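You operate a simulated robot arm through the tools that you are given. There is no shell and no other tool.

The job below is to be done with a simulated robot arm. You get a single attempt, and the scene is never put back.

TASK
Zero the counter, wind 5 labels on and lock the brake again.
Fine: on the bench winder; window lamp and strobe stay off.

The check looks at the end state, three seconds after you hand in, the way a careful person would. Anything else that was tipped, shoved, dropped, spilled or broken makes it a failure.

THE ROBOT
A 7-joint arm with a fingered hand, fixed in place. Base frame: the origin is on the floor under the middle of its stand, x ahead of it, y to its left, z up. Units: mm, rad, N and s.
With the tool pointing down near the work surface it reaches from about 320 to 700 mm from the base axis. Its first joint turns from -1.204 to 3.002 rad. Payload 3.4 kg.
The tool frame sits at the grasp point between the pads (the TCP): z along the fingers, y along the line on which they close. The tips reach 25 mm beyond it. The gripper opens to 88 mm; its body begins 29 mm behind the TCP. The gripper is a hand of 5 fingers: y runs from the thumb to the fingers, the wrist lies at [-13, -97, -162] in the tool frame, and closing takes about 1.5 s.
Orientation is that of the tool frame in the base frame, as [roll, pitch, yaw] about the fixed x, y, z axes, in that order (R = Rz(yaw) Ry(pitch) Rx(roll)). With the fingers straight down and the wrist toward the robot, the tool's x, y and z point along [0, 1, 0], [1, 0, 0] and [0, 0, -1] of the base frame.

THE INTERFACE
- The arm moves only by the tool step_arm. Its argument "targets" is a list of rows, each a list of 2 entries, a list of its own where there are three numbers: the shift along the base's x, y, z in cm, then the turn, a rotation vector about the base's x, y, z in rad. In form: [[[dx, dy, dz], [ax, ay, az]], ...]. A call has 1 to 20 rows; each row is the pose to reach, as a shift and turn from the pose commanded when the call began. "claw" is the opening in per cent of the stroke, from 0 (shut) to 100 (fully open), set as the call begins (left out, the last holds). Rows are played at 5 a second. More than 50 mm and 0.15 rad between two rows, or a gripper value outside its range, and nothing of the call is played. A pose out of reach is approached as far as the arm can. The call stops where the force on the tool passes 40 N (or 10 N more than at its start, if that is more) or the arm is blocked; 0.2 s more then pass. The fingers move at their own pace (about 153 mm/s each) and stop on an object; they squeeze with about 29 N. The grip force told is the motor's: it shows also when the fingers shut on nothing. Time passes only in rows, and 0.2 s behind the last, so rows that repeat a pose let the fingers close. The reply holds the time, the measured pose of the TCP, the force on the tool along the base axes, the opening and the grip force, in the units named above and with some noise, with the torque about the TCP (base axes, N m) and any sound that the robot's microphone picked up.
- Cameras (640 x 400 px; columns grow to the right, rows downward): "scene" is fixed at [48.9, 648.5, 1690.7]; the picture's right is [-0.75, -0.67, 0.00], its down [-0.42, 0.47, -0.78] and it looks along [0.52, -0.58, -0.63] (base axes); focal length 317 px, centre (320, 200). "wrist" rides on the gripper at [59, -79, -105] in the tool frame; the picture's right is [-0.73, 0.32, -0.61], its down [-0.62, -0.68, 0.38] and it looks along [-0.29, 0.66, 0.70] (tool axes); focal length 234 px, centre (320, 200). There is no depth. A picture from a camera that has moved, and an enlarged one, comes with that camera's place and axes in the base frame and with its lens.
- camera(camera): a new picture of that camera. It takes no simulated time.
- lift_body(by): slides the trunk up (or, below 0, down) by that many mm; the arm rides with it, the base frame stays. It gives what a move gives, with no picture.
- finger_targets(index, middle, ring, little, thumb_bend, thumb_turn): sets how far each is bent, from 0 (flat) to 100 (curled in); at 30 the hand is open as for a grip, at 70 the pads meet at the TCP. One left out holds its place. A second passes; each finger stops where it meets its share of the squeeze, and holds until it gets a number again. A gripper value or a shape takes the hand back. It gives what a move gives, with no picture; readings hold the bend of each and the force on index, middle, ring, little, thumb and palm. thumb_turn goes from beside the hand (0) to across from the fingers (100), as for a grip.
- hand_shape(shape): the hand has 5 fingers and takes this shape, open, in about a second: jaw (thumb against the fingers, like two jaws); tri (thumb and two fingers); tip (a fingertip pinch); poke (one finger out to press); point (the index stretched); flat (the hand flat); cup (the hand cupped); fist (a fist). The gripper value then closes the fingers along that shape, each until it touches; the sizes above hold for jaw. It gives what a move gives, with no picture.
- close_up(camera, box): a new picture of the part [left, top, right, bottom] of that camera's present view, enlarged. It takes no simulated time.
- finish_job(): hands the job in; it is judged then, once.

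Places have to be worked out from the pictures, the camera data and where the tool is seen. Open the gripper and draw the arm clear of the work before you hand the job in, unless the task says otherwise.

The tools are called after "Request:" as a command line: name --argument value ..., lists and objects as JSON in quotes. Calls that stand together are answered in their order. step_arm: Moves the arm, as the interface text tells. Its arguments: {"type":"object","properties":{"targets":{"type":"array","items":{"type":"array"}},"claw":{"type":"number"}},"required":["targets"]} The other tools are called the same way: lift_body (by) moves the trunk up or down; hand_shape (shape) gives the hand a shape; finger_targets (index, middle, ring, little, thumb_bend, thumb_turn) moves the fingers one by one; camera (camera) takes a picture; close_up (camera, box) takes an enlarged picture of a part of a camera's view; finish_job () hands the job in.

At the start:

```text
time_s: 0.0
tcp_pos: [420.4, -145.6, 1291.2]
ee_rot: [-3.14, 0.0, 1.569]
wrist_force: [-1.2, -0.6, -0.6]
moment: [-0.04, 0.03, 0.02]
grip_width: 87.5
finger_force: 0.0
shape: jaw
bend: [30.0, 30.0, 30.0, 30.0, 30.0, 98.0]
finger forces: [0.1, 0.0, 0.0, 0.0, 0.0, 0.1]
trunk travel left (down, up): [-725.0, 215.0]
```

scene: 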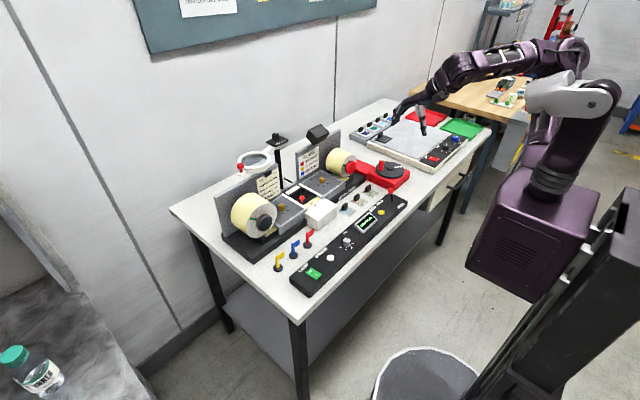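
wrist: 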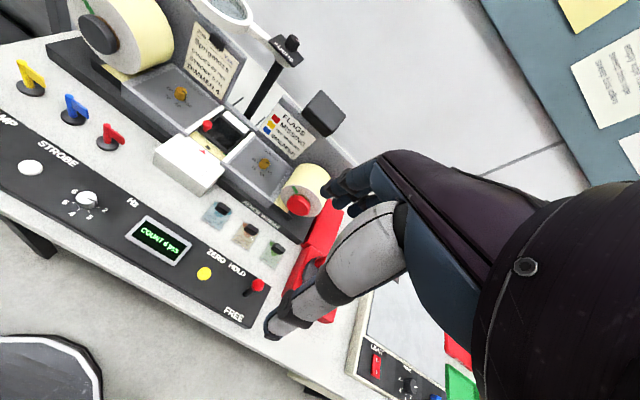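

I'll begin by looking closely at the bench winder from both cameras.

Request:
close_up --camera "scene" --box '[210, 120, 420, 300]'

Request:
close_up --camera "wrist" --box '[0, 100, 320, 300]'

Request:
close_up --camera "wrist" --box '[140, 0, 360, 140]'

Request:
close_up --camera "scene" --box '[340, 80, 500, 200]'

```text
2.22 times, centred on (315, 210) of scene
camera zoom: at [48.9, 648.5, 1690.7], right [-0.75, -0.67, 0.0], down [-0.42, 0.47, -0.78], along [0.52, -0.58, -0.63], focal length 704 px, centre (331, 178)
```

zoom: 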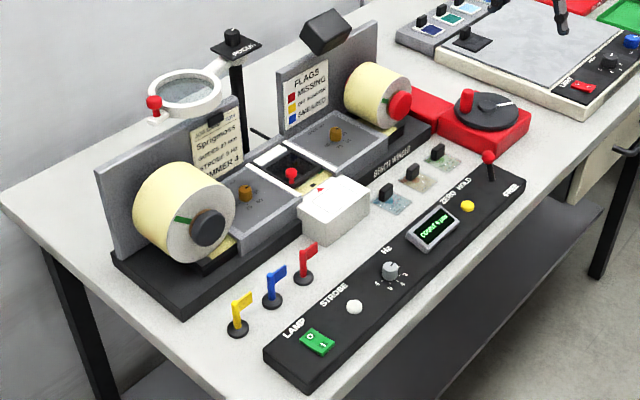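

```text
2.00 times, centred on (160, 200) of wrist
camera zoom: at [340.1, -86.3, 1398.2], right [0.32, -0.73, 0.61], down [-0.68, -0.62, -0.38], along [0.66, -0.29, -0.7], focal length 468 px, centre (640, 200)
```

zoom: 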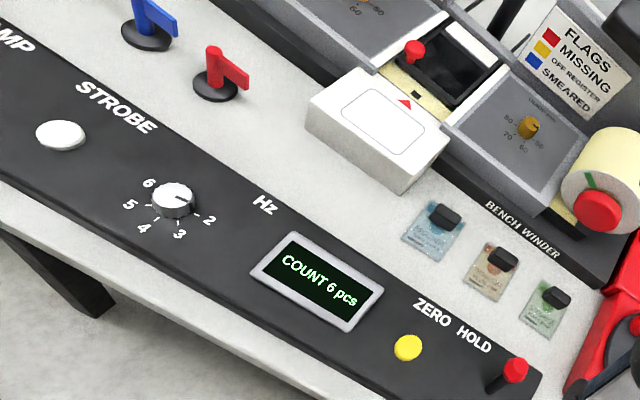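

```text
2.86 times, centred on (250, 70) of wrist
camera zoom: at [340.1, -86.3, 1398.2], right [0.32, -0.73, 0.61], down [-0.68, -0.62, -0.38], along [0.66, -0.29, -0.7], focal length 669 px, centre (520, 571)
```

zoom: 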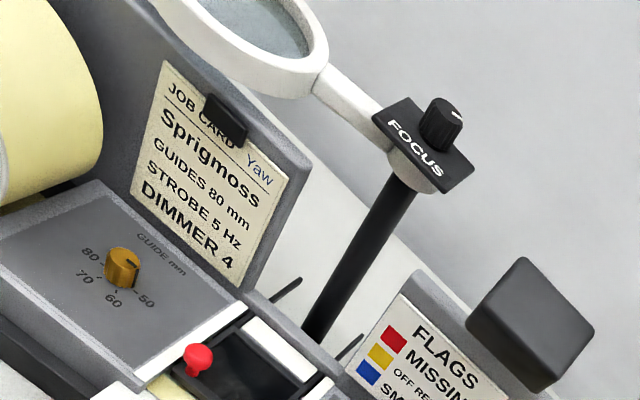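

```text
3.33 times, centred on (420, 140) of scene
camera zoom: at [48.9, 648.5, 1690.7], right [-0.75, -0.67, 0.0], down [-0.42, 0.47, -0.78], along [0.52, -0.58, -0.63], focal length 1055 px, centre (-13, 400)
```

zoom: 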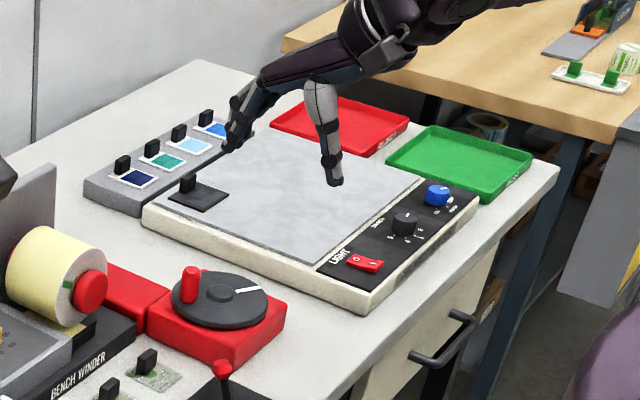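

The counter reads 6. The yellow ZERO button sits around (454,-135,945), the red HOLD/FREE lever knob around (472,-215,993) leaning toward HOLD, and the crank is on the red box near (562,-362). I'll make the poke shape up here, where it's safe, to see where the fingertip goes.

Request:
hand_shape --shape "poke"

Request:
camera --camera "wrist"

Request:
close_up --camera "scene" --box '[340, 60, 500, 160]'

Request:
close_up --camera "scene" --box '[340, 150, 440, 230]'

```text
time_s: 0.9
tcp_pos: [418.4, -145.6, 1291.5]
ee_rot: [-3.142, 0.0, 1.57]
wrist_force: [0.0, 0.1, 0.7]
moment: [-0.02, -0.02, 0.02]
grip_width: 0.1
finger_force: 0.0
shape: poke
bend: [70.0, 70.0, 99.0, 99.0, 100.0, 100.0]
finger forces: [0.0, 0.1, 0.0, 0.1, 0.0, 0.1]
trunk travel left (down, up): [-725.0, 215.0]
```

```text
taken
camera wrist: at [340.1, -86.2, 1398.2], right [0.32, -0.73, 0.61], down [-0.68, -0.62, -0.38], along [0.66, -0.29, -0.7], focal length 234 px, centre (320, 200)
```

wrist: 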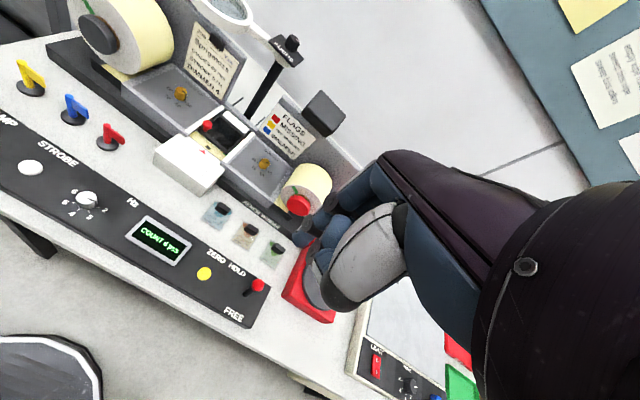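

```text
4.00 times, centred on (420, 110) of scene
camera zoom: at [48.9, 648.5, 1690.7], right [-0.75, -0.67, 0.0], down [-0.42, 0.47, -0.78], along [0.52, -0.58, -0.63], focal length 1266 px, centre (-80, 560)
```

zoom: 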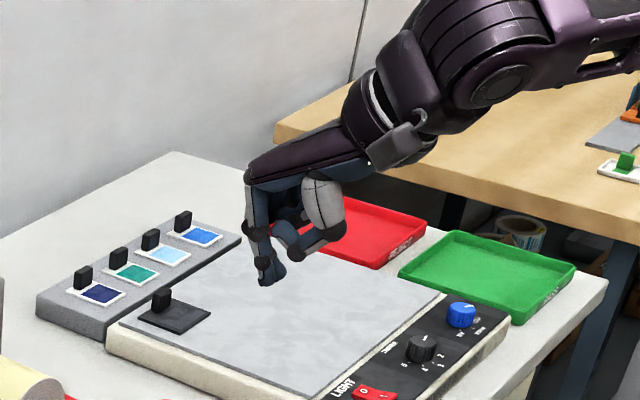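

```text
5.00 times, centred on (390, 190) of scene
camera zoom: at [48.9, 648.5, 1690.7], right [-0.75, -0.67, 0.0], down [-0.42, 0.47, -0.78], along [0.52, -0.58, -0.63], focal length 1583 px, centre (-30, 250)
```

zoom: 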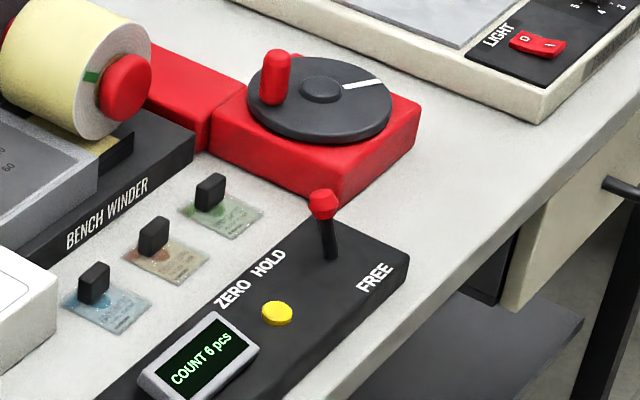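

The poke fingertip lands close to the TCP. I'll shift the hand toward -y so the wrist camera gets a clear view of the crank, lever and button.

Request:
step_arm --targets '[[[0, -4, 0], [0, 0, 0]], [[0, -8, 0], [0, 0, 0]], [[0, -12, 0], [0, 0, 0]], [[0, -16, 0], [0, 0, 0]], [[0, -16, 0], [0, 0, 0]]]'

Request:
camera --camera "wrist"

Request:
camera --camera "scene"

```text
time_s: 2.1
tcp_pos: [418.5, -306.2, 1292.4]
ee_rot: [3.141, 0.002, 1.573]
wrist_force: [-0.2, -0.2, -0.5]
moment: [0.01, -0.03, 0.0]
grip_width: 0.0
finger_force: 0.0
shape: poke
bend: [70.0, 70.0, 99.0, 99.0, 100.0, 100.0]
finger forces: [0.0, 0.0, 0.0, 0.1, 0.0, 0.1]
trunk travel left (down, up): [-725.0, 215.0]
```

```text
taken
camera wrist: at [339.7, -245.9, 1398.5], right [0.32, -0.72, 0.61], down [-0.68, -0.62, -0.38], along [0.66, -0.29, -0.7], focal length 234 px, centre (320, 200)
```

wrist: 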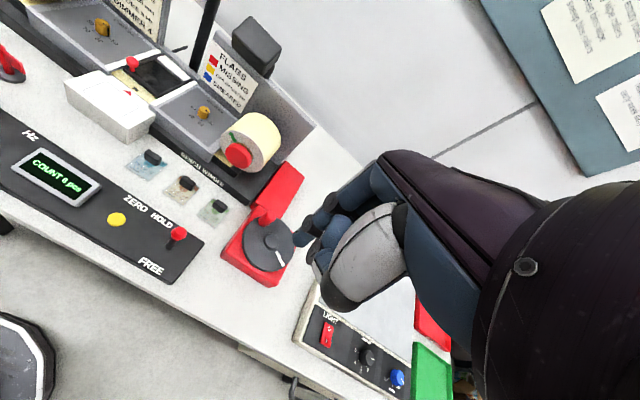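

```text
taken
```

scene: 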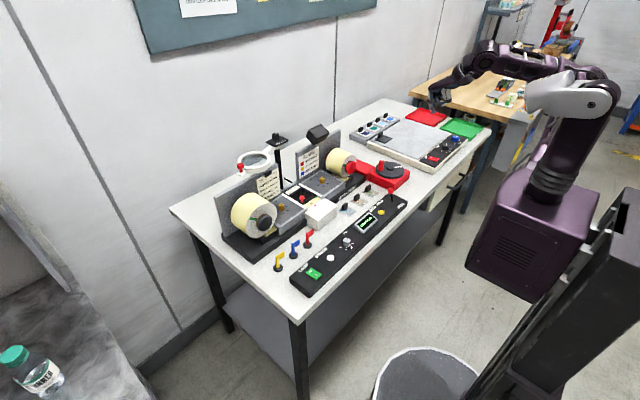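

Request:
close_up --camera "wrist" --box '[100, 140, 320, 300]'

```text
2.50 times, centred on (210, 220) of wrist
camera zoom: at [339.7, -245.9, 1398.5], right [0.32, -0.72, 0.61], down [-0.68, -0.62, -0.38], along [0.66, -0.29, -0.7], focal length 585 px, centre (595, 150)
```

zoom: 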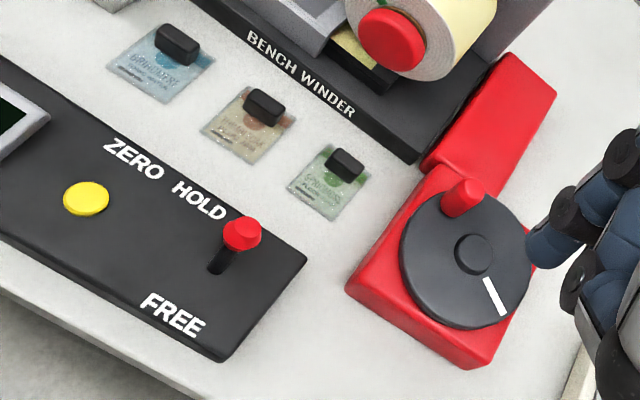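

I refined the estimates: button ≈ (455,-139,941), lever base ≈ (463,-224,935) with its knob ≈ (476,-222,980), crank hub ≈ (566,-367,971) and crank knob ≈ (588,-325,1009). I'll take a close look at the hand shape before going down.

Request:
close_up --camera "scene" --box '[400, 60, 500, 120]'

Request:
close_up --camera "wrist" --box '[270, 140, 430, 340]'

```text
6.40 times, centred on (450, 90) of scene
camera zoom: at [48.9, 648.5, 1690.7], right [-0.75, -0.67, 0.0], down [-0.42, 0.47, -0.78], along [0.52, -0.58, -0.63], focal length 2026 px, centre (-512, 904)
```

zoom: 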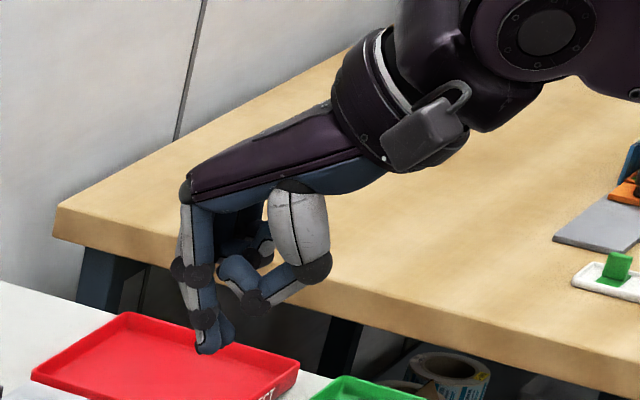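

```text
2.00 times, centred on (350, 240) of wrist
camera zoom: at [339.7, -245.9, 1398.5], right [0.32, -0.72, 0.61], down [-0.68, -0.62, -0.38], along [0.66, -0.29, -0.7], focal length 468 px, centre (260, 120)
```

zoom: 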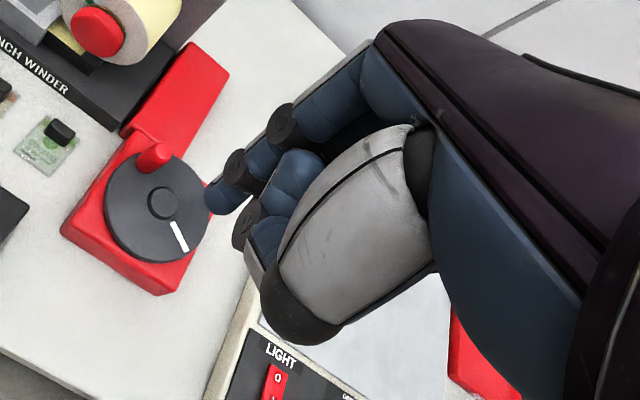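

The index tip sits about (0,+8,-23) mm from the TCP in base axes. I'll curl the middle finger out of the way and move over the ZERO button at the current height, before lowering the trunk.

Request:
finger_targets --middle 98

Request:
step_arm --targets '[[[0.9, 4, 0], [0, 0, 0]], [[1.8, 8, 0], [0, 0, 0]], [[2.7, 12, 0], [0, 0, 0]], [[3.65, 15.8, 0], [0, 0, 0]], [[3.65, 15.8, 0], [0, 0, 0]]]'

Request:
lift_body --by -200

Request:
camera --camera "scene"

Request:
camera --camera "wrist"

```text
time_s: 3.1
tcp_pos: [418.9, -306.1, 1291.6]
ee_rot: [3.14, 0.001, 1.572]
wrist_force: [0.3, -0.2, -0.1]
moment: [0.01, 0.08, 0.0]
grip_width: 22.7
finger_force: 0.0
shape: fingers
bend: [70.0, 98.0, 99.0, 99.0, 100.0, 100.0]
finger forces: [0.0, 0.0, 0.1, 0.1, 0.0, 0.1]
trunk travel left (down, up): [-725.0, 215.0]
```

```text
time_s: 4.3
tcp_pos: [455.6, -147.8, 1291.0]
ee_rot: [3.141, -0.001, 1.571]
wrist_force: [0.1, -0.3, -0.3]
moment: [0.03, 0.0, -0.02]
grip_width: 22.8
finger_force: 0.1
shape: fingers
bend: [70.0, 98.0, 99.0, 99.0, 100.0, 100.0]
finger forces: [0.0, 0.0, 0.0, 0.0, 0.1, 0.0]
trunk travel left (down, up): [-725.0, 215.0]
```

```text
time_s: 6.5
tcp_pos: [457.2, -146.0, 1091.8]
ee_rot: [-3.141, -0.001, 1.571]
wrist_force: [-1.2, 0.1, -0.8]
moment: [-0.01, 0.0, 0.01]
grip_width: 22.6
finger_force: 0.0
shape: fingers
bend: [70.0, 98.0, 99.0, 99.0, 100.0, 100.0]
finger forces: [0.1, 0.1, 0.0, 0.1, 0.0, 0.0]
trunk travel left (down, up): [-525.0, 415.0]
```

```text
taken
```

scene: 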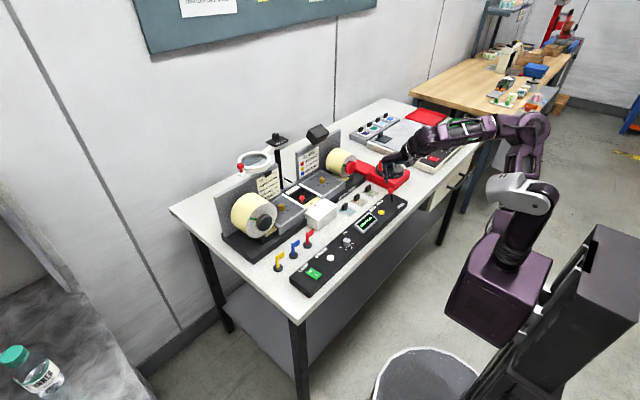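

```text
taken
camera wrist: at [377.6, -87.6, 1197.5], right [0.32, -0.73, 0.61], down [-0.68, -0.62, -0.38], along [0.66, -0.29, -0.7], focal length 234 px, centre (320, 200)
```

wrist: 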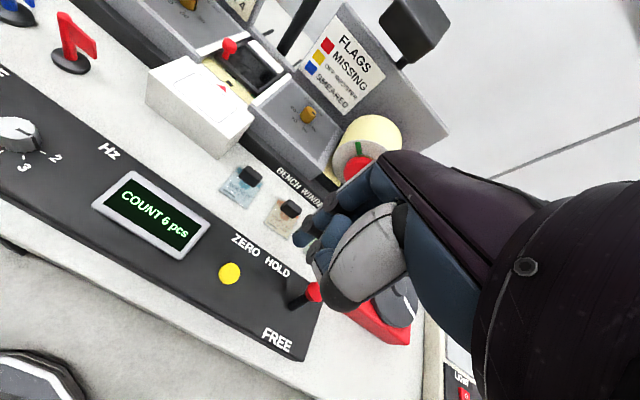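

The trunk move was clean, with the tip about 125 mm above the button. I'll lower most of the way and check alignment in the pictures.

Request:
step_arm --targets '[[[0, 0, -3], [0, 0, 0]], [[0, 0, -6], [0, 0, 0]], [[0, 0, -9], [0, 0, 0]], [[0, 0, -9], [0, 0, 0]]]'

Request:
close_up --camera "scene" --box '[340, 150, 440, 230]'

Request:
camera --camera "wrist"

```text
time_s: 7.5
tcp_pos: [456.9, -145.9, 1001.7]
ee_rot: [3.141, 0.001, 1.571]
wrist_force: [0.2, 0.3, -0.1]
moment: [0.03, -0.02, 0.0]
grip_width: 22.6
finger_force: 0.0
shape: fingers
bend: [70.0, 98.0, 99.0, 99.0, 100.0, 100.0]
finger forces: [0.1, 0.0, 0.1, 0.0, 0.1, 0.0]
trunk travel left (down, up): [-525.0, 415.0]
```

```text
5.00 times, centred on (390, 190) of scene
camera zoom: at [48.9, 648.5, 1690.7], right [-0.75, -0.67, 0.0], down [-0.42, 0.47, -0.78], along [0.52, -0.58, -0.63], focal length 1583 px, centre (-30, 250)
```

zoom: 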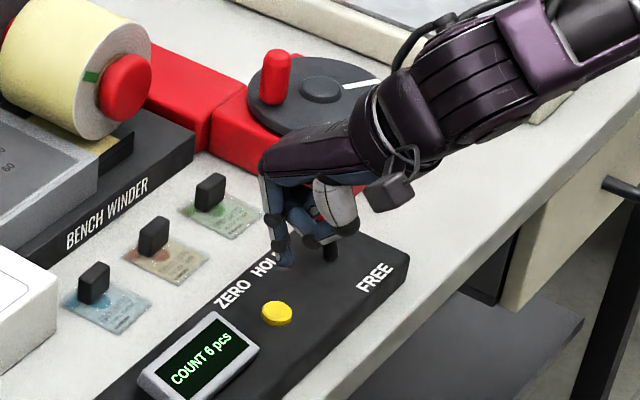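

```text
taken
camera wrist: at [378.5, -87.1, 1107.9], right [0.32, -0.73, 0.61], down [-0.68, -0.62, -0.38], along [0.66, -0.29, -0.7], focal length 234 px, centre (320, 200)
```

wrist: 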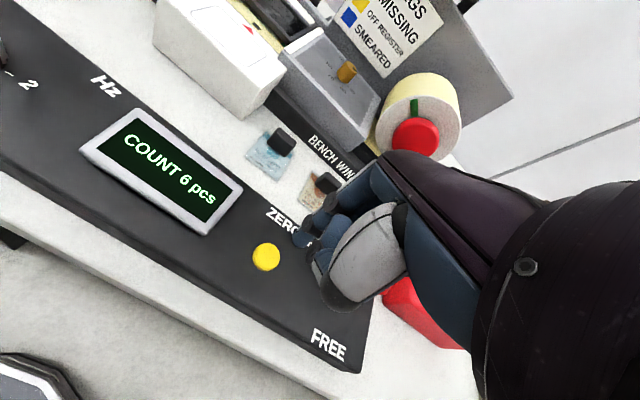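

The alignment is close, so I'll zoom the wrist view to see exactly where the tip sits relative to the button.

Request:
close_up --camera "wrist" --box '[220, 180, 380, 300]'

Request:
close_up --camera "scene" --box '[370, 180, 420, 220]'

```text
3.33 times, centred on (300, 240) of wrist
camera zoom: at [378.5, -87.1, 1107.9], right [0.32, -0.73, 0.61], down [-0.68, -0.62, -0.38], along [0.66, -0.29, -0.7], focal length 781 px, centre (387, 67)
```

zoom: 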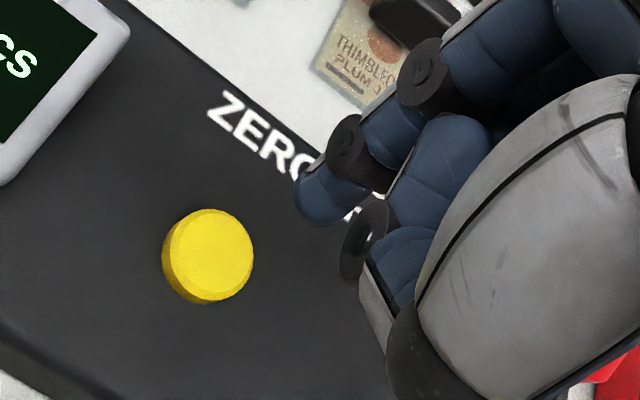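

```text
10.00 times, centred on (395, 200) of scene
camera zoom: at [48.9, 648.5, 1690.7], right [-0.75, -0.67, 0.0], down [-0.42, 0.47, -0.78], along [0.52, -0.58, -0.63], focal length 3166 px, centre (-430, 200)
```

zoom: 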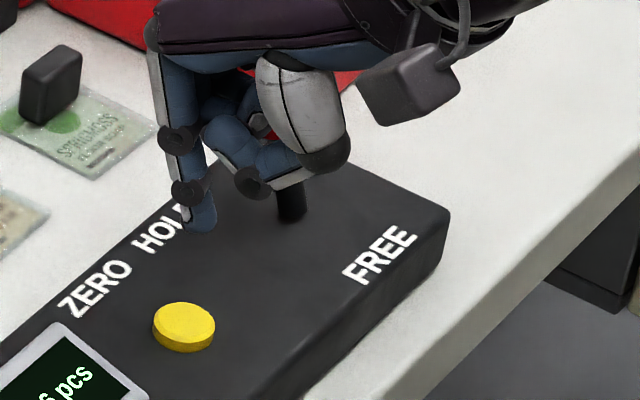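

The tip is at about (454,-139,985) and the button top at (455,-138,939), so a straight descent is right. I'll go down gently and watch the force.

Request:
step_arm --targets '[[[0.1, 0, -2], [0, 0, 0]], [[0.1, 0, -3.2], [0, 0, 0]], [[0.1, 0, -3.6], [0, 0, 0]], [[0.1, 0, -3.9], [0, 0, 0]], [[0.1, 0, -4.1], [0, 0, 0]]]'

Request:
close_up --camera "scene" --box '[360, 170, 420, 220]'

Request:
camera --camera "wrist"

```text
time_s: 8.7
tcp_pos: [456.8, -146.5, 958.9]
ee_rot: [3.141, -0.002, 1.573]
wrist_force: [0.8, 0.2, -0.1]
moment: [-0.03, 0.01, -0.04]
grip_width: 22.4
finger_force: 0.5
shape: fingers
bend: [70.0, 98.0, 99.0, 99.0, 100.0, 100.0]
finger forces: [0.2, 0.0, 0.0, 0.1, 0.1, 0.1]
trunk travel left (down, up): [-525.0, 415.0]
```

```text
8.00 times, centred on (390, 195) of scene
camera zoom: at [48.9, 648.5, 1690.7], right [-0.75, -0.67, 0.0], down [-0.42, 0.47, -0.78], along [0.52, -0.58, -0.63], focal length 2533 px, centre (-240, 240)
```

zoom: 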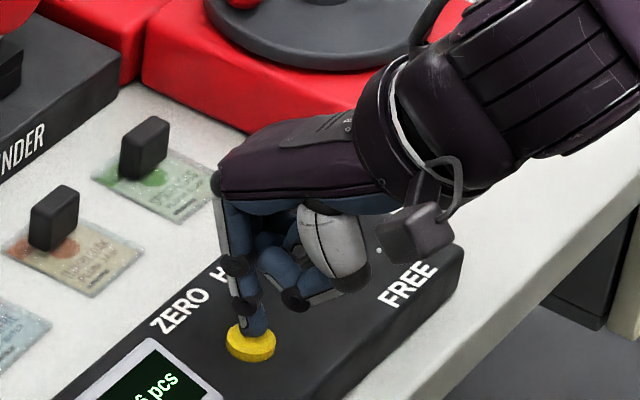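

```text
taken
camera wrist: at [378.3, -88.3, 1066.2], right [0.32, -0.73, 0.61], down [-0.68, -0.62, -0.38], along [0.66, -0.29, -0.7], focal length 234 px, centre (320, 200)
```

wrist: 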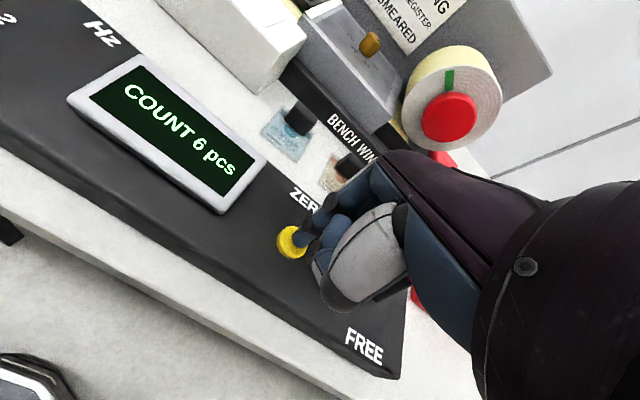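

The tip rests on the yellow button and the counter still reads 6. I'll press a few millimetres further.

Request:
step_arm --targets '[[[0, 0.2, -0.2], [0, 0, 0]], [[0, 0.2, -0.4], [0, 0, 0]], [[0, 0.2, -0.6], [0, 0, 0]], [[0, 0.2, -0.6], [0, 0, 0]]]'

Request:
camera --camera "wrist"

```text
time_s: 9.7
tcp_pos: [458.4, -144.4, 955.4]
ee_rot: [3.139, -0.001, 1.571]
wrist_force: [2.6, -1.7, 7.8]
moment: [-0.06, -0.07, -0.02]
grip_width: 22.2
finger_force: 3.9
shape: fingers
bend: [70.0, 98.0, 99.0, 99.0, 100.0, 100.0]
finger forces: [8.5, 0.1, 0.0, 0.1, 0.0, 0.0]
trunk travel left (down, up): [-525.0, 415.0]
heard: click
```

```text
taken
camera wrist: at [378.6, -86.1, 1061.0], right [0.32, -0.73, 0.61], down [-0.68, -0.62, -0.38], along [0.66, -0.29, -0.69], focal length 234 px, centre (320, 200)
```

wrist: 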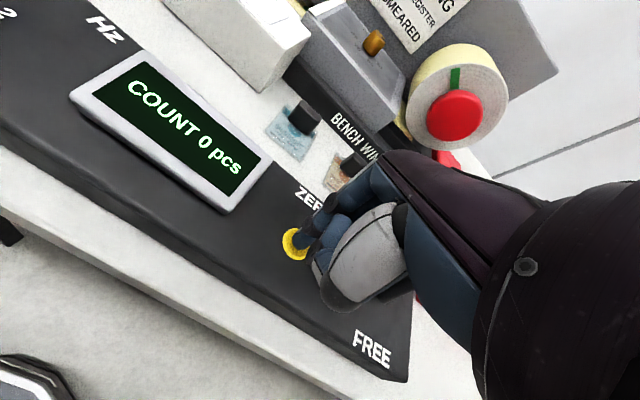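

The click came and the counter now reads 0. I'll lift off the button and form the "tri" shape to handle the brake lever.

Request:
step_arm --targets '[[[0, 0, 3], [0, 0, 0]], [[0, 0, 6], [0, 0, 0]], [[0, 0, 9.5], [0, 0, 0]], [[0, 0, 12], [0, 0, 0]]]'

Request:
hand_shape --shape "tri"

Request:
camera --camera "wrist"

Request:
close_up --camera "scene" --box '[340, 130, 440, 230]'

```text
time_s: 10.7
tcp_pos: [456.0, -143.5, 1075.7]
ee_rot: [-3.14, 0.001, 1.571]
wrist_force: [-0.4, -0.3, 0.5]
moment: [0.01, 0.02, 0.01]
grip_width: 22.4
finger_force: 0.0
shape: fingers
bend: [70.0, 98.0, 99.0, 99.0, 100.0, 100.0]
finger forces: [0.0, 0.0, 0.0, 0.0, 0.1, 0.0]
trunk travel left (down, up): [-525.0, 415.0]
```

```text
time_s: 11.6
tcp_pos: [455.2, -144.9, 1074.7]
ee_rot: [3.14, 0.0, 1.572]
wrist_force: [0.8, 0.2, 0.0]
moment: [0.05, 0.02, -0.02]
grip_width: 87.8
finger_force: 0.1
shape: tri
bend: [30.0, 30.0, 99.0, 99.0, 30.0, 98.0]
finger forces: [0.1, 0.0, 0.0, 0.0, 0.1, 0.0]
trunk travel left (down, up): [-525.0, 415.0]
```

```text
taken
camera wrist: at [376.9, -85.1, 1182.0], right [0.32, -0.73, 0.61], down [-0.68, -0.62, -0.38], along [0.66, -0.29, -0.7], focal length 234 px, centre (320, 200)
```

wrist: 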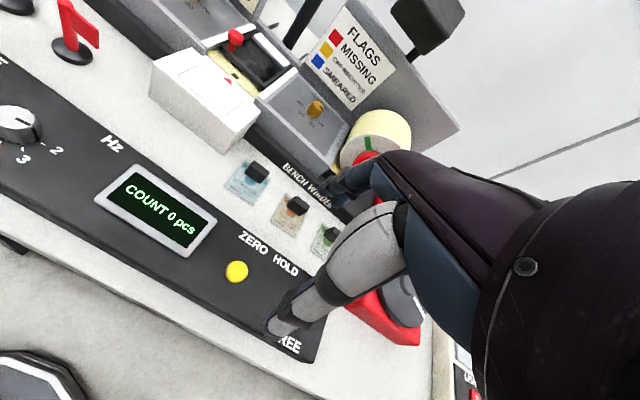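

```text
4.00 times, centred on (390, 180) of scene
camera zoom: at [48.9, 648.5, 1690.7], right [-0.75, -0.67, 0.0], down [-0.42, 0.47, -0.78], along [0.52, -0.58, -0.63], focal length 1266 px, centre (40, 280)
```

zoom: 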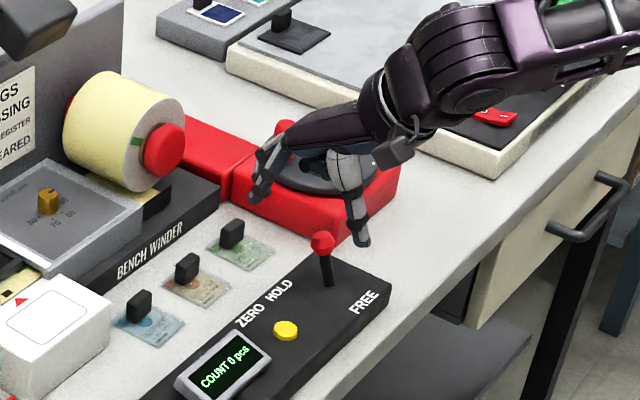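

The hand is in tri with the thumb toward the robot and index and middle on the far side. I'll move over the lever knob at this height with a half-open grip and check.

Request:
step_arm --targets '[[[0.9, -3.8, 0], [0, 0, 0]], [[1.9, -7.7, 0], [0, 0, 0]], [[1.9, -7.7, -2], [0, 0, 0]], [[1.9, -7.7, -4], [0, 0, 0]], [[1.9, -7.7, -4], [0, 0, 0]]]' --claw 60

Request:
camera --camera "wrist"

Request:
close_up --camera "scene" --box '[360, 150, 440, 220]'

```text
time_s: 12.8
tcp_pos: [478.3, -222.2, 1034.9]
ee_rot: [3.142, 0.001, 1.571]
wrist_force: [0.3, -0.2, -0.2]
moment: [0.0, -0.02, -0.01]
grip_width: 53.2
finger_force: 0.1
shape: tri
bend: [73.0, 40.0, 99.0, 99.0, 64.0, 100.0]
finger forces: [0.1, 0.0, 0.1, 0.0, 0.0, 0.0]
trunk travel left (down, up): [-525.0, 415.0]
```

```text
taken
camera wrist: at [398.9, -163.2, 1142.0], right [0.32, -0.73, 0.61], down [-0.68, -0.62, -0.38], along [0.66, -0.29, -0.7], focal length 234 px, centre (320, 200)
```

wrist: 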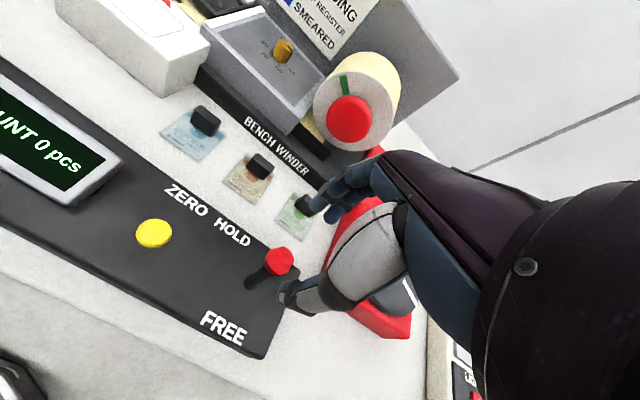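

```text
5.71 times, centred on (400, 185) of scene
camera zoom: at [48.9, 648.5, 1690.7], right [-0.75, -0.67, 0.0], down [-0.42, 0.47, -0.78], along [0.52, -0.58, -0.63], focal length 1809 px, centre (-137, 286)
```

zoom: 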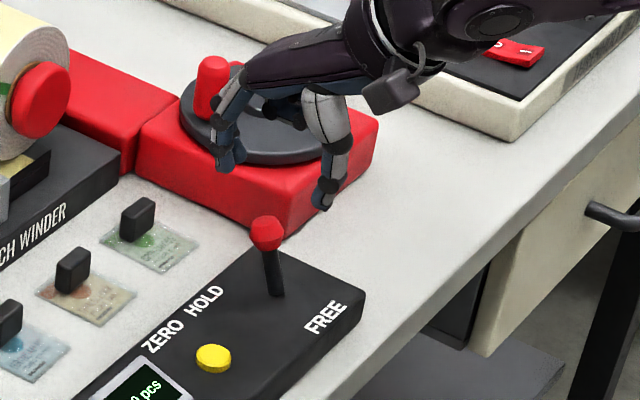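

The knob centre triangulates to (476,-223,978), and the hand straddles it in x, thumb near 447 and fingers near 511. I'll lower so the pads come to knob height, then narrow the opening.

Request:
step_arm --targets '[[[-0.2, 0, -2], [0, 0, 0]], [[-0.2, 0, -3.5], [0, 0, 0]], [[-0.2, 0, -5], [0, 0, 0]], [[-0.2, 0, -5], [0, 0, 0]]]'

Request:
close_up --camera "scene" --box '[360, 160, 430, 220]'

Request:
close_up --camera "wrist" --box '[200, 150, 400, 330]'

```text
time_s: 13.8
tcp_pos: [474.8, -222.4, 983.3]
ee_rot: [3.141, 0.0, 1.57]
wrist_force: [-0.1, -0.3, -0.5]
moment: [0.0, 0.0, 0.02]
grip_width: 53.0
finger_force: 0.1
shape: tri
bend: [73.0, 40.0, 99.0, 99.0, 64.0, 100.0]
finger forces: [0.0, 0.0, 0.1, 0.0, 0.0, 0.1]
trunk travel left (down, up): [-525.0, 415.0]
```

```text
6.67 times, centred on (395, 190) of scene
camera zoom: at [48.9, 648.5, 1690.7], right [-0.75, -0.67, 0.0], down [-0.42, 0.47, -0.78], along [0.52, -0.58, -0.63], focal length 2111 px, centre (-180, 267)
```

zoom: 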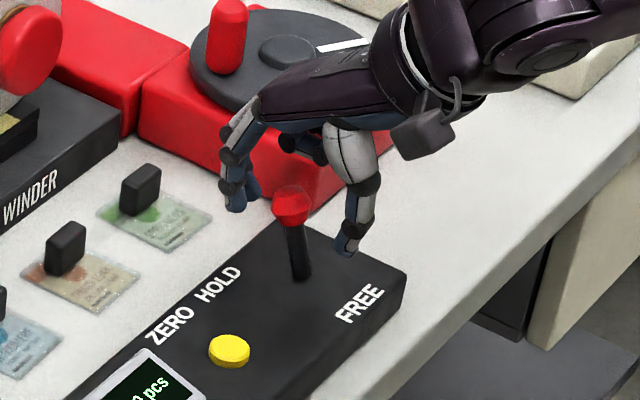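

```text
2.22 times, centred on (300, 240) of wrist
camera zoom: at [395.4, -163.1, 1089.9], right [0.32, -0.73, 0.61], down [-0.68, -0.62, -0.38], along [0.66, -0.29, -0.7], focal length 520 px, centre (364, 111)
```

zoom: 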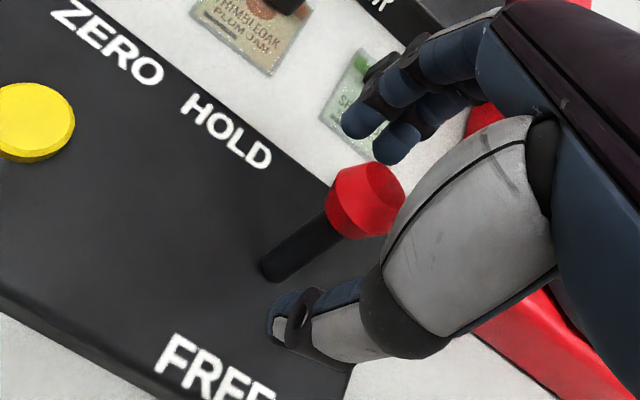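

The knob is between thumb and fingers with clearance. I'll narrow the opening around it and draw the lever toward the robot, to the FREE side.

Request:
step_arm --targets '[[[0, 0, 0], [0, 0, 0]], [[0, 0, 0], [0, 0, 0]], [[-0.7, 0, 0], [0, 0, 0]], [[-1.4, 0, 0.1], [0, 0, 0]], [[-2.1, 0, 0.1], [0, 0, 0]], [[-2.7, 0, 0], [0, 0, 0]], [[-3.2, 0, 0], [0, 0, 0]]]' --claw 32

Request:
close_up --camera "scene" --box '[360, 160, 430, 220]'

Request:
close_up --camera "wrist" --box '[200, 150, 400, 330]'

```text
time_s: 15.4
tcp_pos: [443.2, -222.2, 982.4]
ee_rot: [-3.142, 0.0, 1.574]
wrist_force: [-0.2, -0.4, -0.4]
moment: [-0.01, -0.04, 0.01]
grip_width: 28.5
finger_force: 0.1
shape: tri
bend: [74.0, 52.0, 99.0, 99.0, 73.0, 100.0]
finger forces: [0.0, 0.0, 0.0, 0.0, 0.0, 0.0]
trunk travel left (down, up): [-525.0, 415.0]
```

```text
6.67 times, centred on (395, 190) of scene
camera zoom: at [48.9, 648.5, 1690.7], right [-0.75, -0.67, 0.0], down [-0.42, 0.47, -0.78], along [0.52, -0.58, -0.63], focal length 2111 px, centre (-180, 267)
```

zoom: 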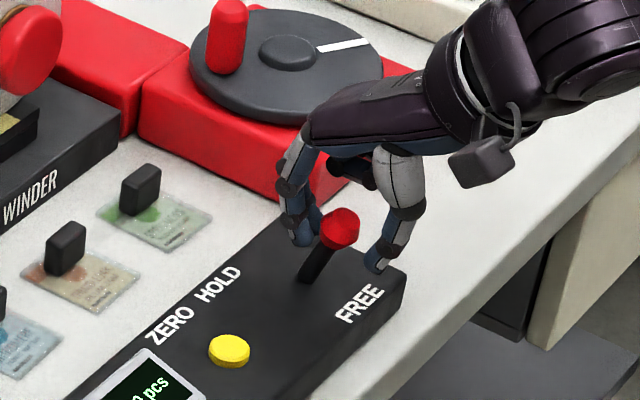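

```text
2.22 times, centred on (300, 240) of wrist
camera zoom: at [363.8, -162.5, 1089.3], right [0.32, -0.73, 0.61], down [-0.68, -0.62, -0.38], along [0.66, -0.29, -0.7], focal length 520 px, centre (364, 111)
```

zoom: 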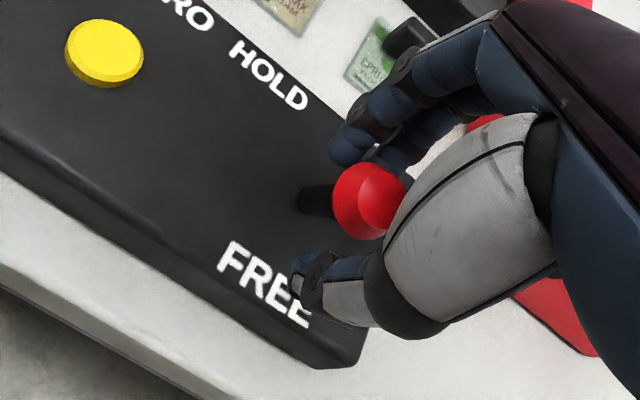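

The lever now leans toward FREE with the knob near x≈443. I'll nudge a little further to confirm it is at its end stop.

Request:
step_arm --targets '[[[-0.4, 0, 0], [0, 0, 0]], [[-0.7, 0, 0], [0, 0, 0]], [[-0.7, 0, 0], [0, 0, 0]]]'

Request:
close_up --camera "scene" --box '[360, 160, 430, 220]'

```text
time_s: 16.2
tcp_pos: [436.7, -221.7, 984.3]
ee_rot: [-3.141, -0.002, 1.571]
wrist_force: [3.7, 0.5, -0.4]
moment: [-0.02, -0.06, 0.02]
grip_width: 29.8
finger_force: 0.1
shape: tri
bend: [74.0, 50.0, 99.0, 99.0, 73.0, 100.0]
finger forces: [0.8, 2.5, 0.0, 0.0, 0.0, 0.0]
trunk travel left (down, up): [-525.0, 415.0]
```

```text
6.67 times, centred on (395, 190) of scene
camera zoom: at [48.9, 648.5, 1690.7], right [-0.75, -0.67, 0.0], down [-0.42, 0.47, -0.78], along [0.52, -0.58, -0.63], focal length 2111 px, centre (-180, 267)
```

zoom: 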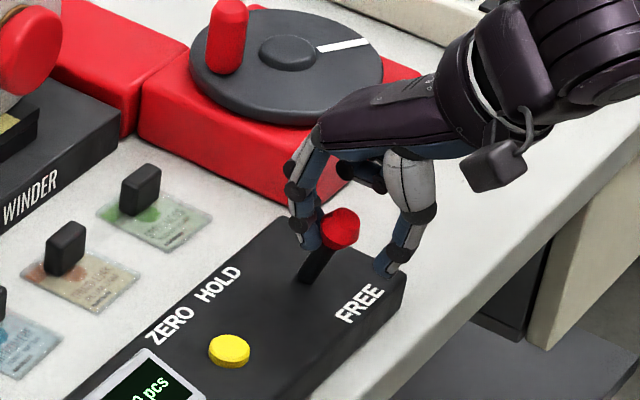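

The lever did not move any more and resists with about 4 N, so it is at its FREE stop. I'll release it, rise clear and travel toward the crank, turning the hand to point radially at the same time.

Request:
step_arm --targets '[[[0.4, 0, 0], [0, 0, 0]], [[0.4, 0, 2], [0, 0, 0]], [[0.4, 0, 5], [0, 0, 0]], [[0.4, 0, 9], [0, 0, 0]], [[4, -2.5, 9], [0, 0, -0.14]], [[8, -5, 9], [0, 0, -0.28]], [[11.5, -7.5, 9], [0, 0, -0.42]], [[15, -10, 9], [0, 0, -0.56]], [[15, -10, 9], [0, 0, -0.56]]]' --claw 60

Request:
camera --camera "wrist"

Request:
close_up --camera "scene" --box '[340, 120, 460, 220]'

```text
time_s: 18.2
tcp_pos: [585.7, -320.8, 1075.3]
ee_rot: [-3.14, 0.001, 1.009]
wrist_force: [0.3, 0.7, 0.3]
moment: [-0.02, 0.02, 0.0]
grip_width: 52.5
finger_force: 0.0
shape: tri
bend: [74.0, 41.0, 99.0, 99.0, 65.0, 100.0]
finger forces: [0.0, 0.0, 0.0, 0.0, 0.1, 0.0]
trunk travel left (down, up): [-525.0, 415.0]
```

```text
taken
camera wrist: at [549.6, -229.4, 1182.5], right [-0.11, -0.79, 0.61], down [-0.91, -0.17, -0.38], along [0.4, -0.59, -0.7], focal length 234 px, centre (320, 200)
```

wrist: 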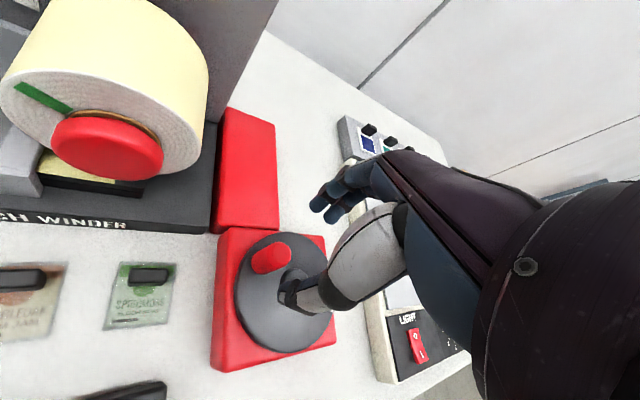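

```text
4.00 times, centred on (400, 170) of scene
camera zoom: at [48.9, 648.5, 1690.7], right [-0.75, -0.67, 0.0], down [-0.42, 0.47, -0.78], along [0.52, -0.58, -0.63], focal length 1266 px, centre (0, 320)
```

zoom: 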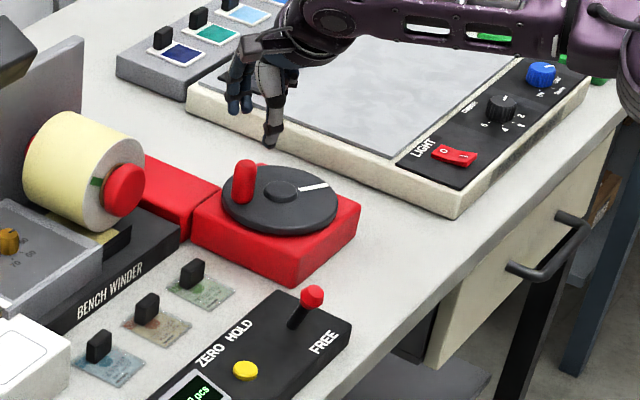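

The hand is above the crank. I'll zoom in to measure the crank knob and hub more exactly from this near view.

Request:
close_up --camera "wrist" --box '[200, 210, 360, 380]'

Request:
close_up --camera "scene" --box '[380, 145, 440, 195]'

Request:
close_up --camera "scene" --box '[340, 200, 400, 240]'

```text
2.35 times, centred on (280, 295) of wrist
camera zoom: at [549.6, -229.4, 1182.5], right [-0.11, -0.79, 0.61], down [-0.91, -0.17, -0.38], along [0.4, -0.59, -0.7], focal length 551 px, centre (414, -24)
```

zoom: 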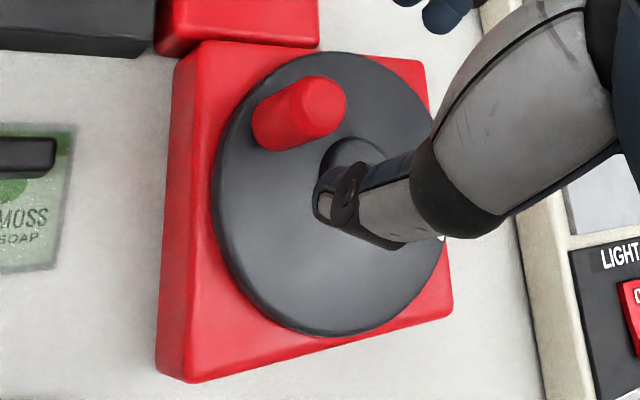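

```text
8.00 times, centred on (410, 170) of scene
camera zoom: at [48.9, 648.5, 1690.7], right [-0.75, -0.67, 0.0], down [-0.42, 0.47, -0.78], along [0.52, -0.58, -0.63], focal length 2533 px, centre (-400, 440)
```

zoom: 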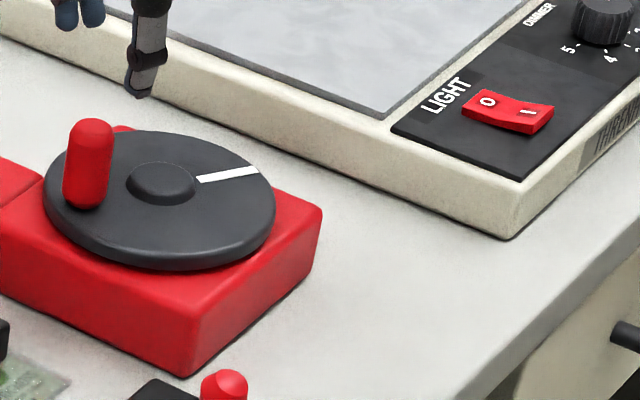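

```text
10.00 times, centred on (370, 220) of scene
camera zoom: at [48.9, 648.5, 1690.7], right [-0.75, -0.67, 0.0], down [-0.42, 0.47, -0.78], along [0.52, -0.58, -0.63], focal length 3166 px, centre (-180, 0)
```

zoom: 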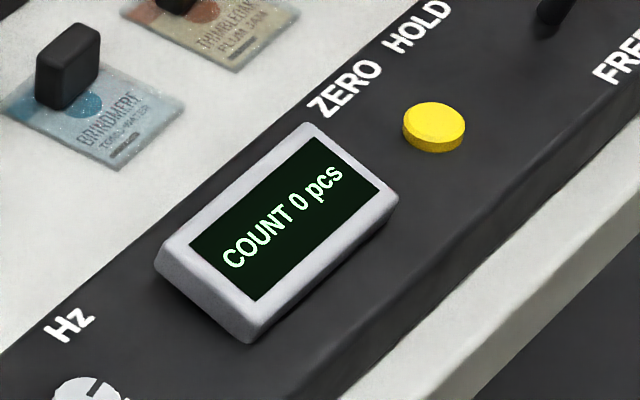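

Working from several views, the hub is at ≈ (567,-369, top 968) and the crank knob at ≈ (588,-326, top ~1012), so the crank radius is ~48 mm. Before gripping, I'll check above the crank that the arm reaches the far side of the circle.

Request:
step_arm --targets '[[[1, -3.5, -1], [0, 0, 0]], [[2.1, -7.4, -2.5], [0, 0, 0]], [[2.1, -7.4, -2.5], [0, 0, 0]], [[2.1, -7.4, -2.5], [0, 0, 0]]]'

Request:
camera --camera "wrist"

Request:
camera --camera "scene"

```text
time_s: 19.2
tcp_pos: [607.4, -395.9, 1050.7]
ee_rot: [3.141, 0.001, 1.01]
wrist_force: [0.3, 0.1, 0.7]
moment: [-0.01, 0.02, -0.05]
grip_width: 52.6
finger_force: 0.1
shape: tri
bend: [74.0, 41.0, 99.0, 99.0, 65.0, 100.0]
finger forces: [0.0, 0.1, 0.1, 0.0, 0.0, 0.1]
trunk travel left (down, up): [-525.0, 415.0]
```

```text
taken
camera wrist: at [572.1, -304.1, 1156.9], right [-0.11, -0.79, 0.61], down [-0.91, -0.17, -0.38], along [0.4, -0.59, -0.7], focal length 234 px, centre (320, 200)
```

wrist: 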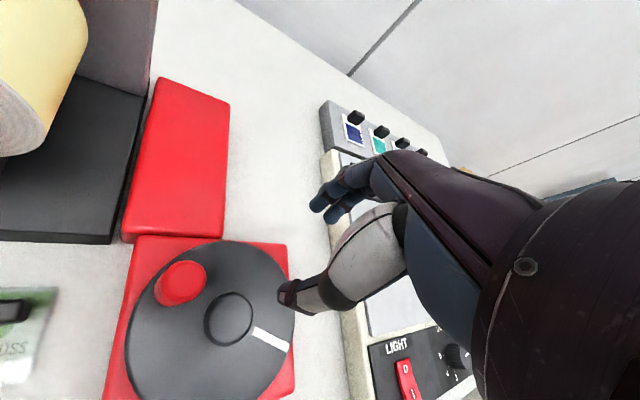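

```text
taken
```

scene: 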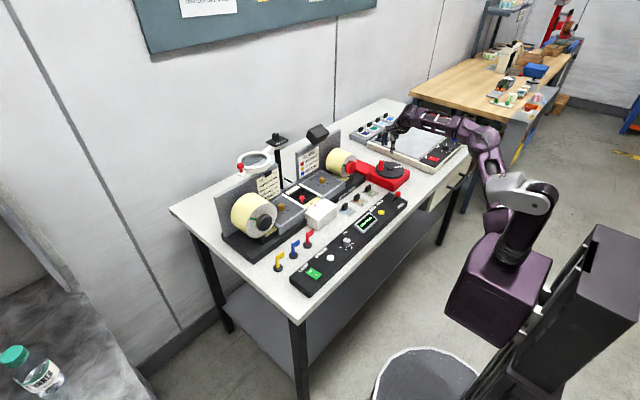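

The far point is reached easily. This view shows the whole crank, so I'll zoom for one more measurement.

Request:
close_up --camera "wrist" --box '[100, 220, 310, 400]'

```text
2.22 times, centred on (205, 310) of wrist
camera zoom: at [572.1, -304.1, 1156.9], right [-0.11, -0.79, 0.61], down [-0.91, -0.17, -0.38], along [0.4, -0.59, -0.7], focal length 520 px, centre (576, -44)
```

zoom: 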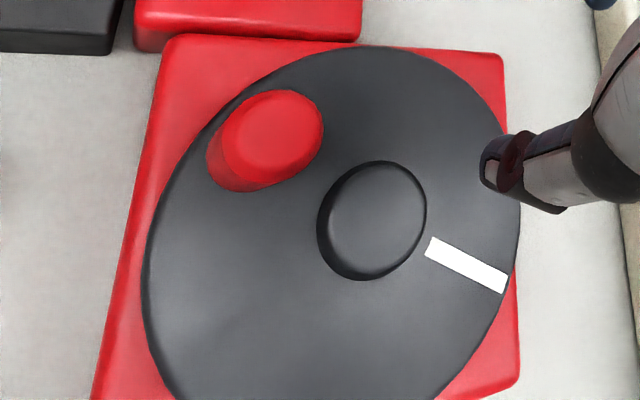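

Close-up measurement gives the knob ≈ (590,-329) and the hub ≈ (569,-368), so R≈45 mm. I'll go back over the knob and come down partway to check the straddle.

Request:
step_arm --targets '[[[-0.8, 3.5, 1], [0, 0, 0]], [[-1.65, 6.75, 1], [0, 0, 0]], [[-1.65, 6.75, -1], [0, 0, 0]], [[-1.65, 6.75, -2.2], [0, 0, 0]], [[-1.65, 6.75, -2.2], [0, 0, 0]]]'

Request:
close_up --camera "wrist" --box '[200, 180, 400, 360]'

Request:
close_up --camera "scene" --box '[370, 130, 440, 200]'

```text
time_s: 20.4
tcp_pos: [590.8, -328.9, 1027.8]
ee_rot: [3.142, 0.001, 1.011]
wrist_force: [0.3, -0.1, 0.2]
moment: [0.0, 0.01, 0.01]
grip_width: 52.9
finger_force: 0.1
shape: tri
bend: [74.0, 41.0, 99.0, 99.0, 65.0, 100.0]
finger forces: [0.0, 0.0, 0.0, 0.1, 0.0, 0.0]
trunk travel left (down, up): [-525.0, 415.0]
```

```text
2.22 times, centred on (300, 270) of wrist
camera zoom: at [554.6, -236.7, 1134.1], right [-0.11, -0.79, 0.61], down [-0.91, -0.17, -0.38], along [0.4, -0.59, -0.7], focal length 520 px, centre (364, 44)
```

zoom: 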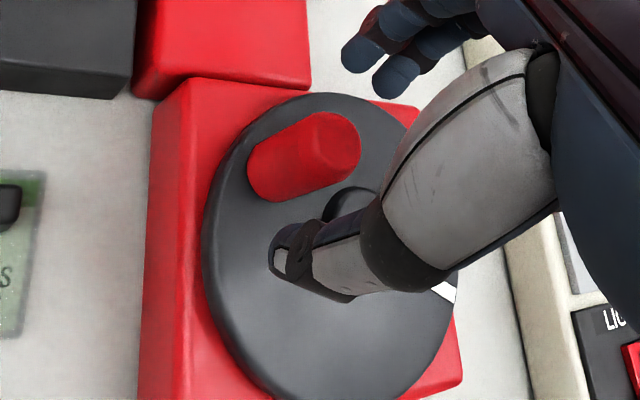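

```text
5.71 times, centred on (405, 165) of scene
camera zoom: at [48.9, 648.5, 1690.7], right [-0.75, -0.67, 0.0], down [-0.42, 0.47, -0.78], along [0.52, -0.58, -0.63], focal length 1809 px, centre (-166, 400)
```

zoom: 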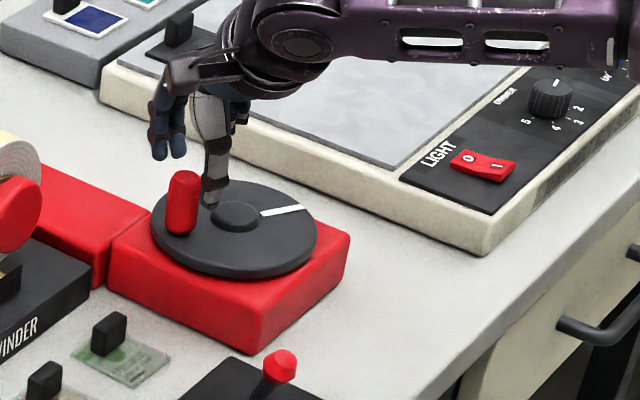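

The knob is centred between thumb and fingers to within about 2 mm. I'll lower to grip height (TCP z≈999) with a small correction.

Request:
step_arm --targets '[[[0.15, 0.1, -1], [0, 0, 0]], [[0.15, 0.1, -2], [0, 0, 0]], [[0.15, 0.1, -2.9], [0, 0, 0]], [[0.15, 0.1, -2.9], [0, 0, 0]]]'

Request:
close_up --camera "wrist" --box '[200, 180, 400, 360]'

Request:
close_up --camera "scene" --box '[370, 130, 440, 200]'

```text
time_s: 21.4
tcp_pos: [593.2, -327.2, 1000.2]
ee_rot: [3.141, 0.0, 1.012]
wrist_force: [-0.3, -0.1, 0.9]
moment: [0.03, 0.02, 0.01]
grip_width: 52.5
finger_force: 0.1
shape: tri
bend: [74.0, 41.0, 99.0, 99.0, 65.0, 100.0]
finger forces: [0.0, 0.1, 0.1, 0.0, 0.0, 0.1]
trunk travel left (down, up): [-525.0, 415.0]
```

```text
2.22 times, centred on (300, 270) of wrist
camera zoom: at [555.8, -235.0, 1105.5], right [-0.11, -0.79, 0.61], down [-0.91, -0.17, -0.38], along [0.4, -0.59, -0.7], focal length 520 px, centre (364, 44)
```

zoom: 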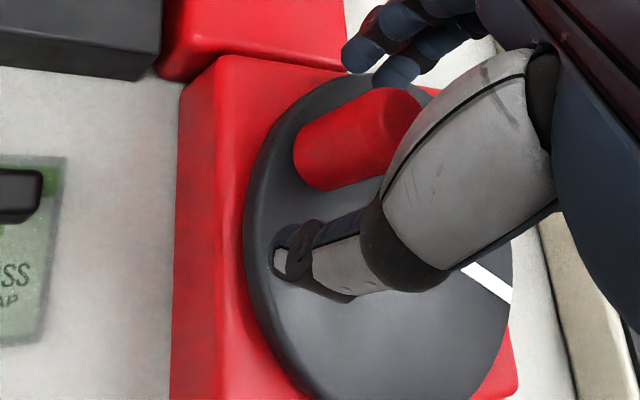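

```text
5.71 times, centred on (405, 165) of scene
camera zoom: at [48.9, 648.5, 1690.7], right [-0.75, -0.67, 0.0], down [-0.42, 0.47, -0.78], along [0.52, -0.58, -0.63], focal length 1809 px, centre (-166, 400)
```

zoom: 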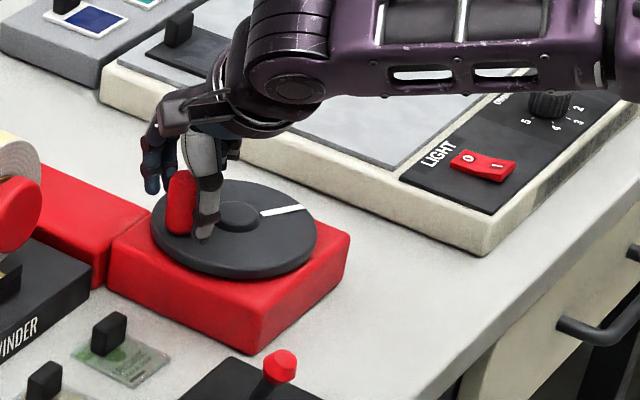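

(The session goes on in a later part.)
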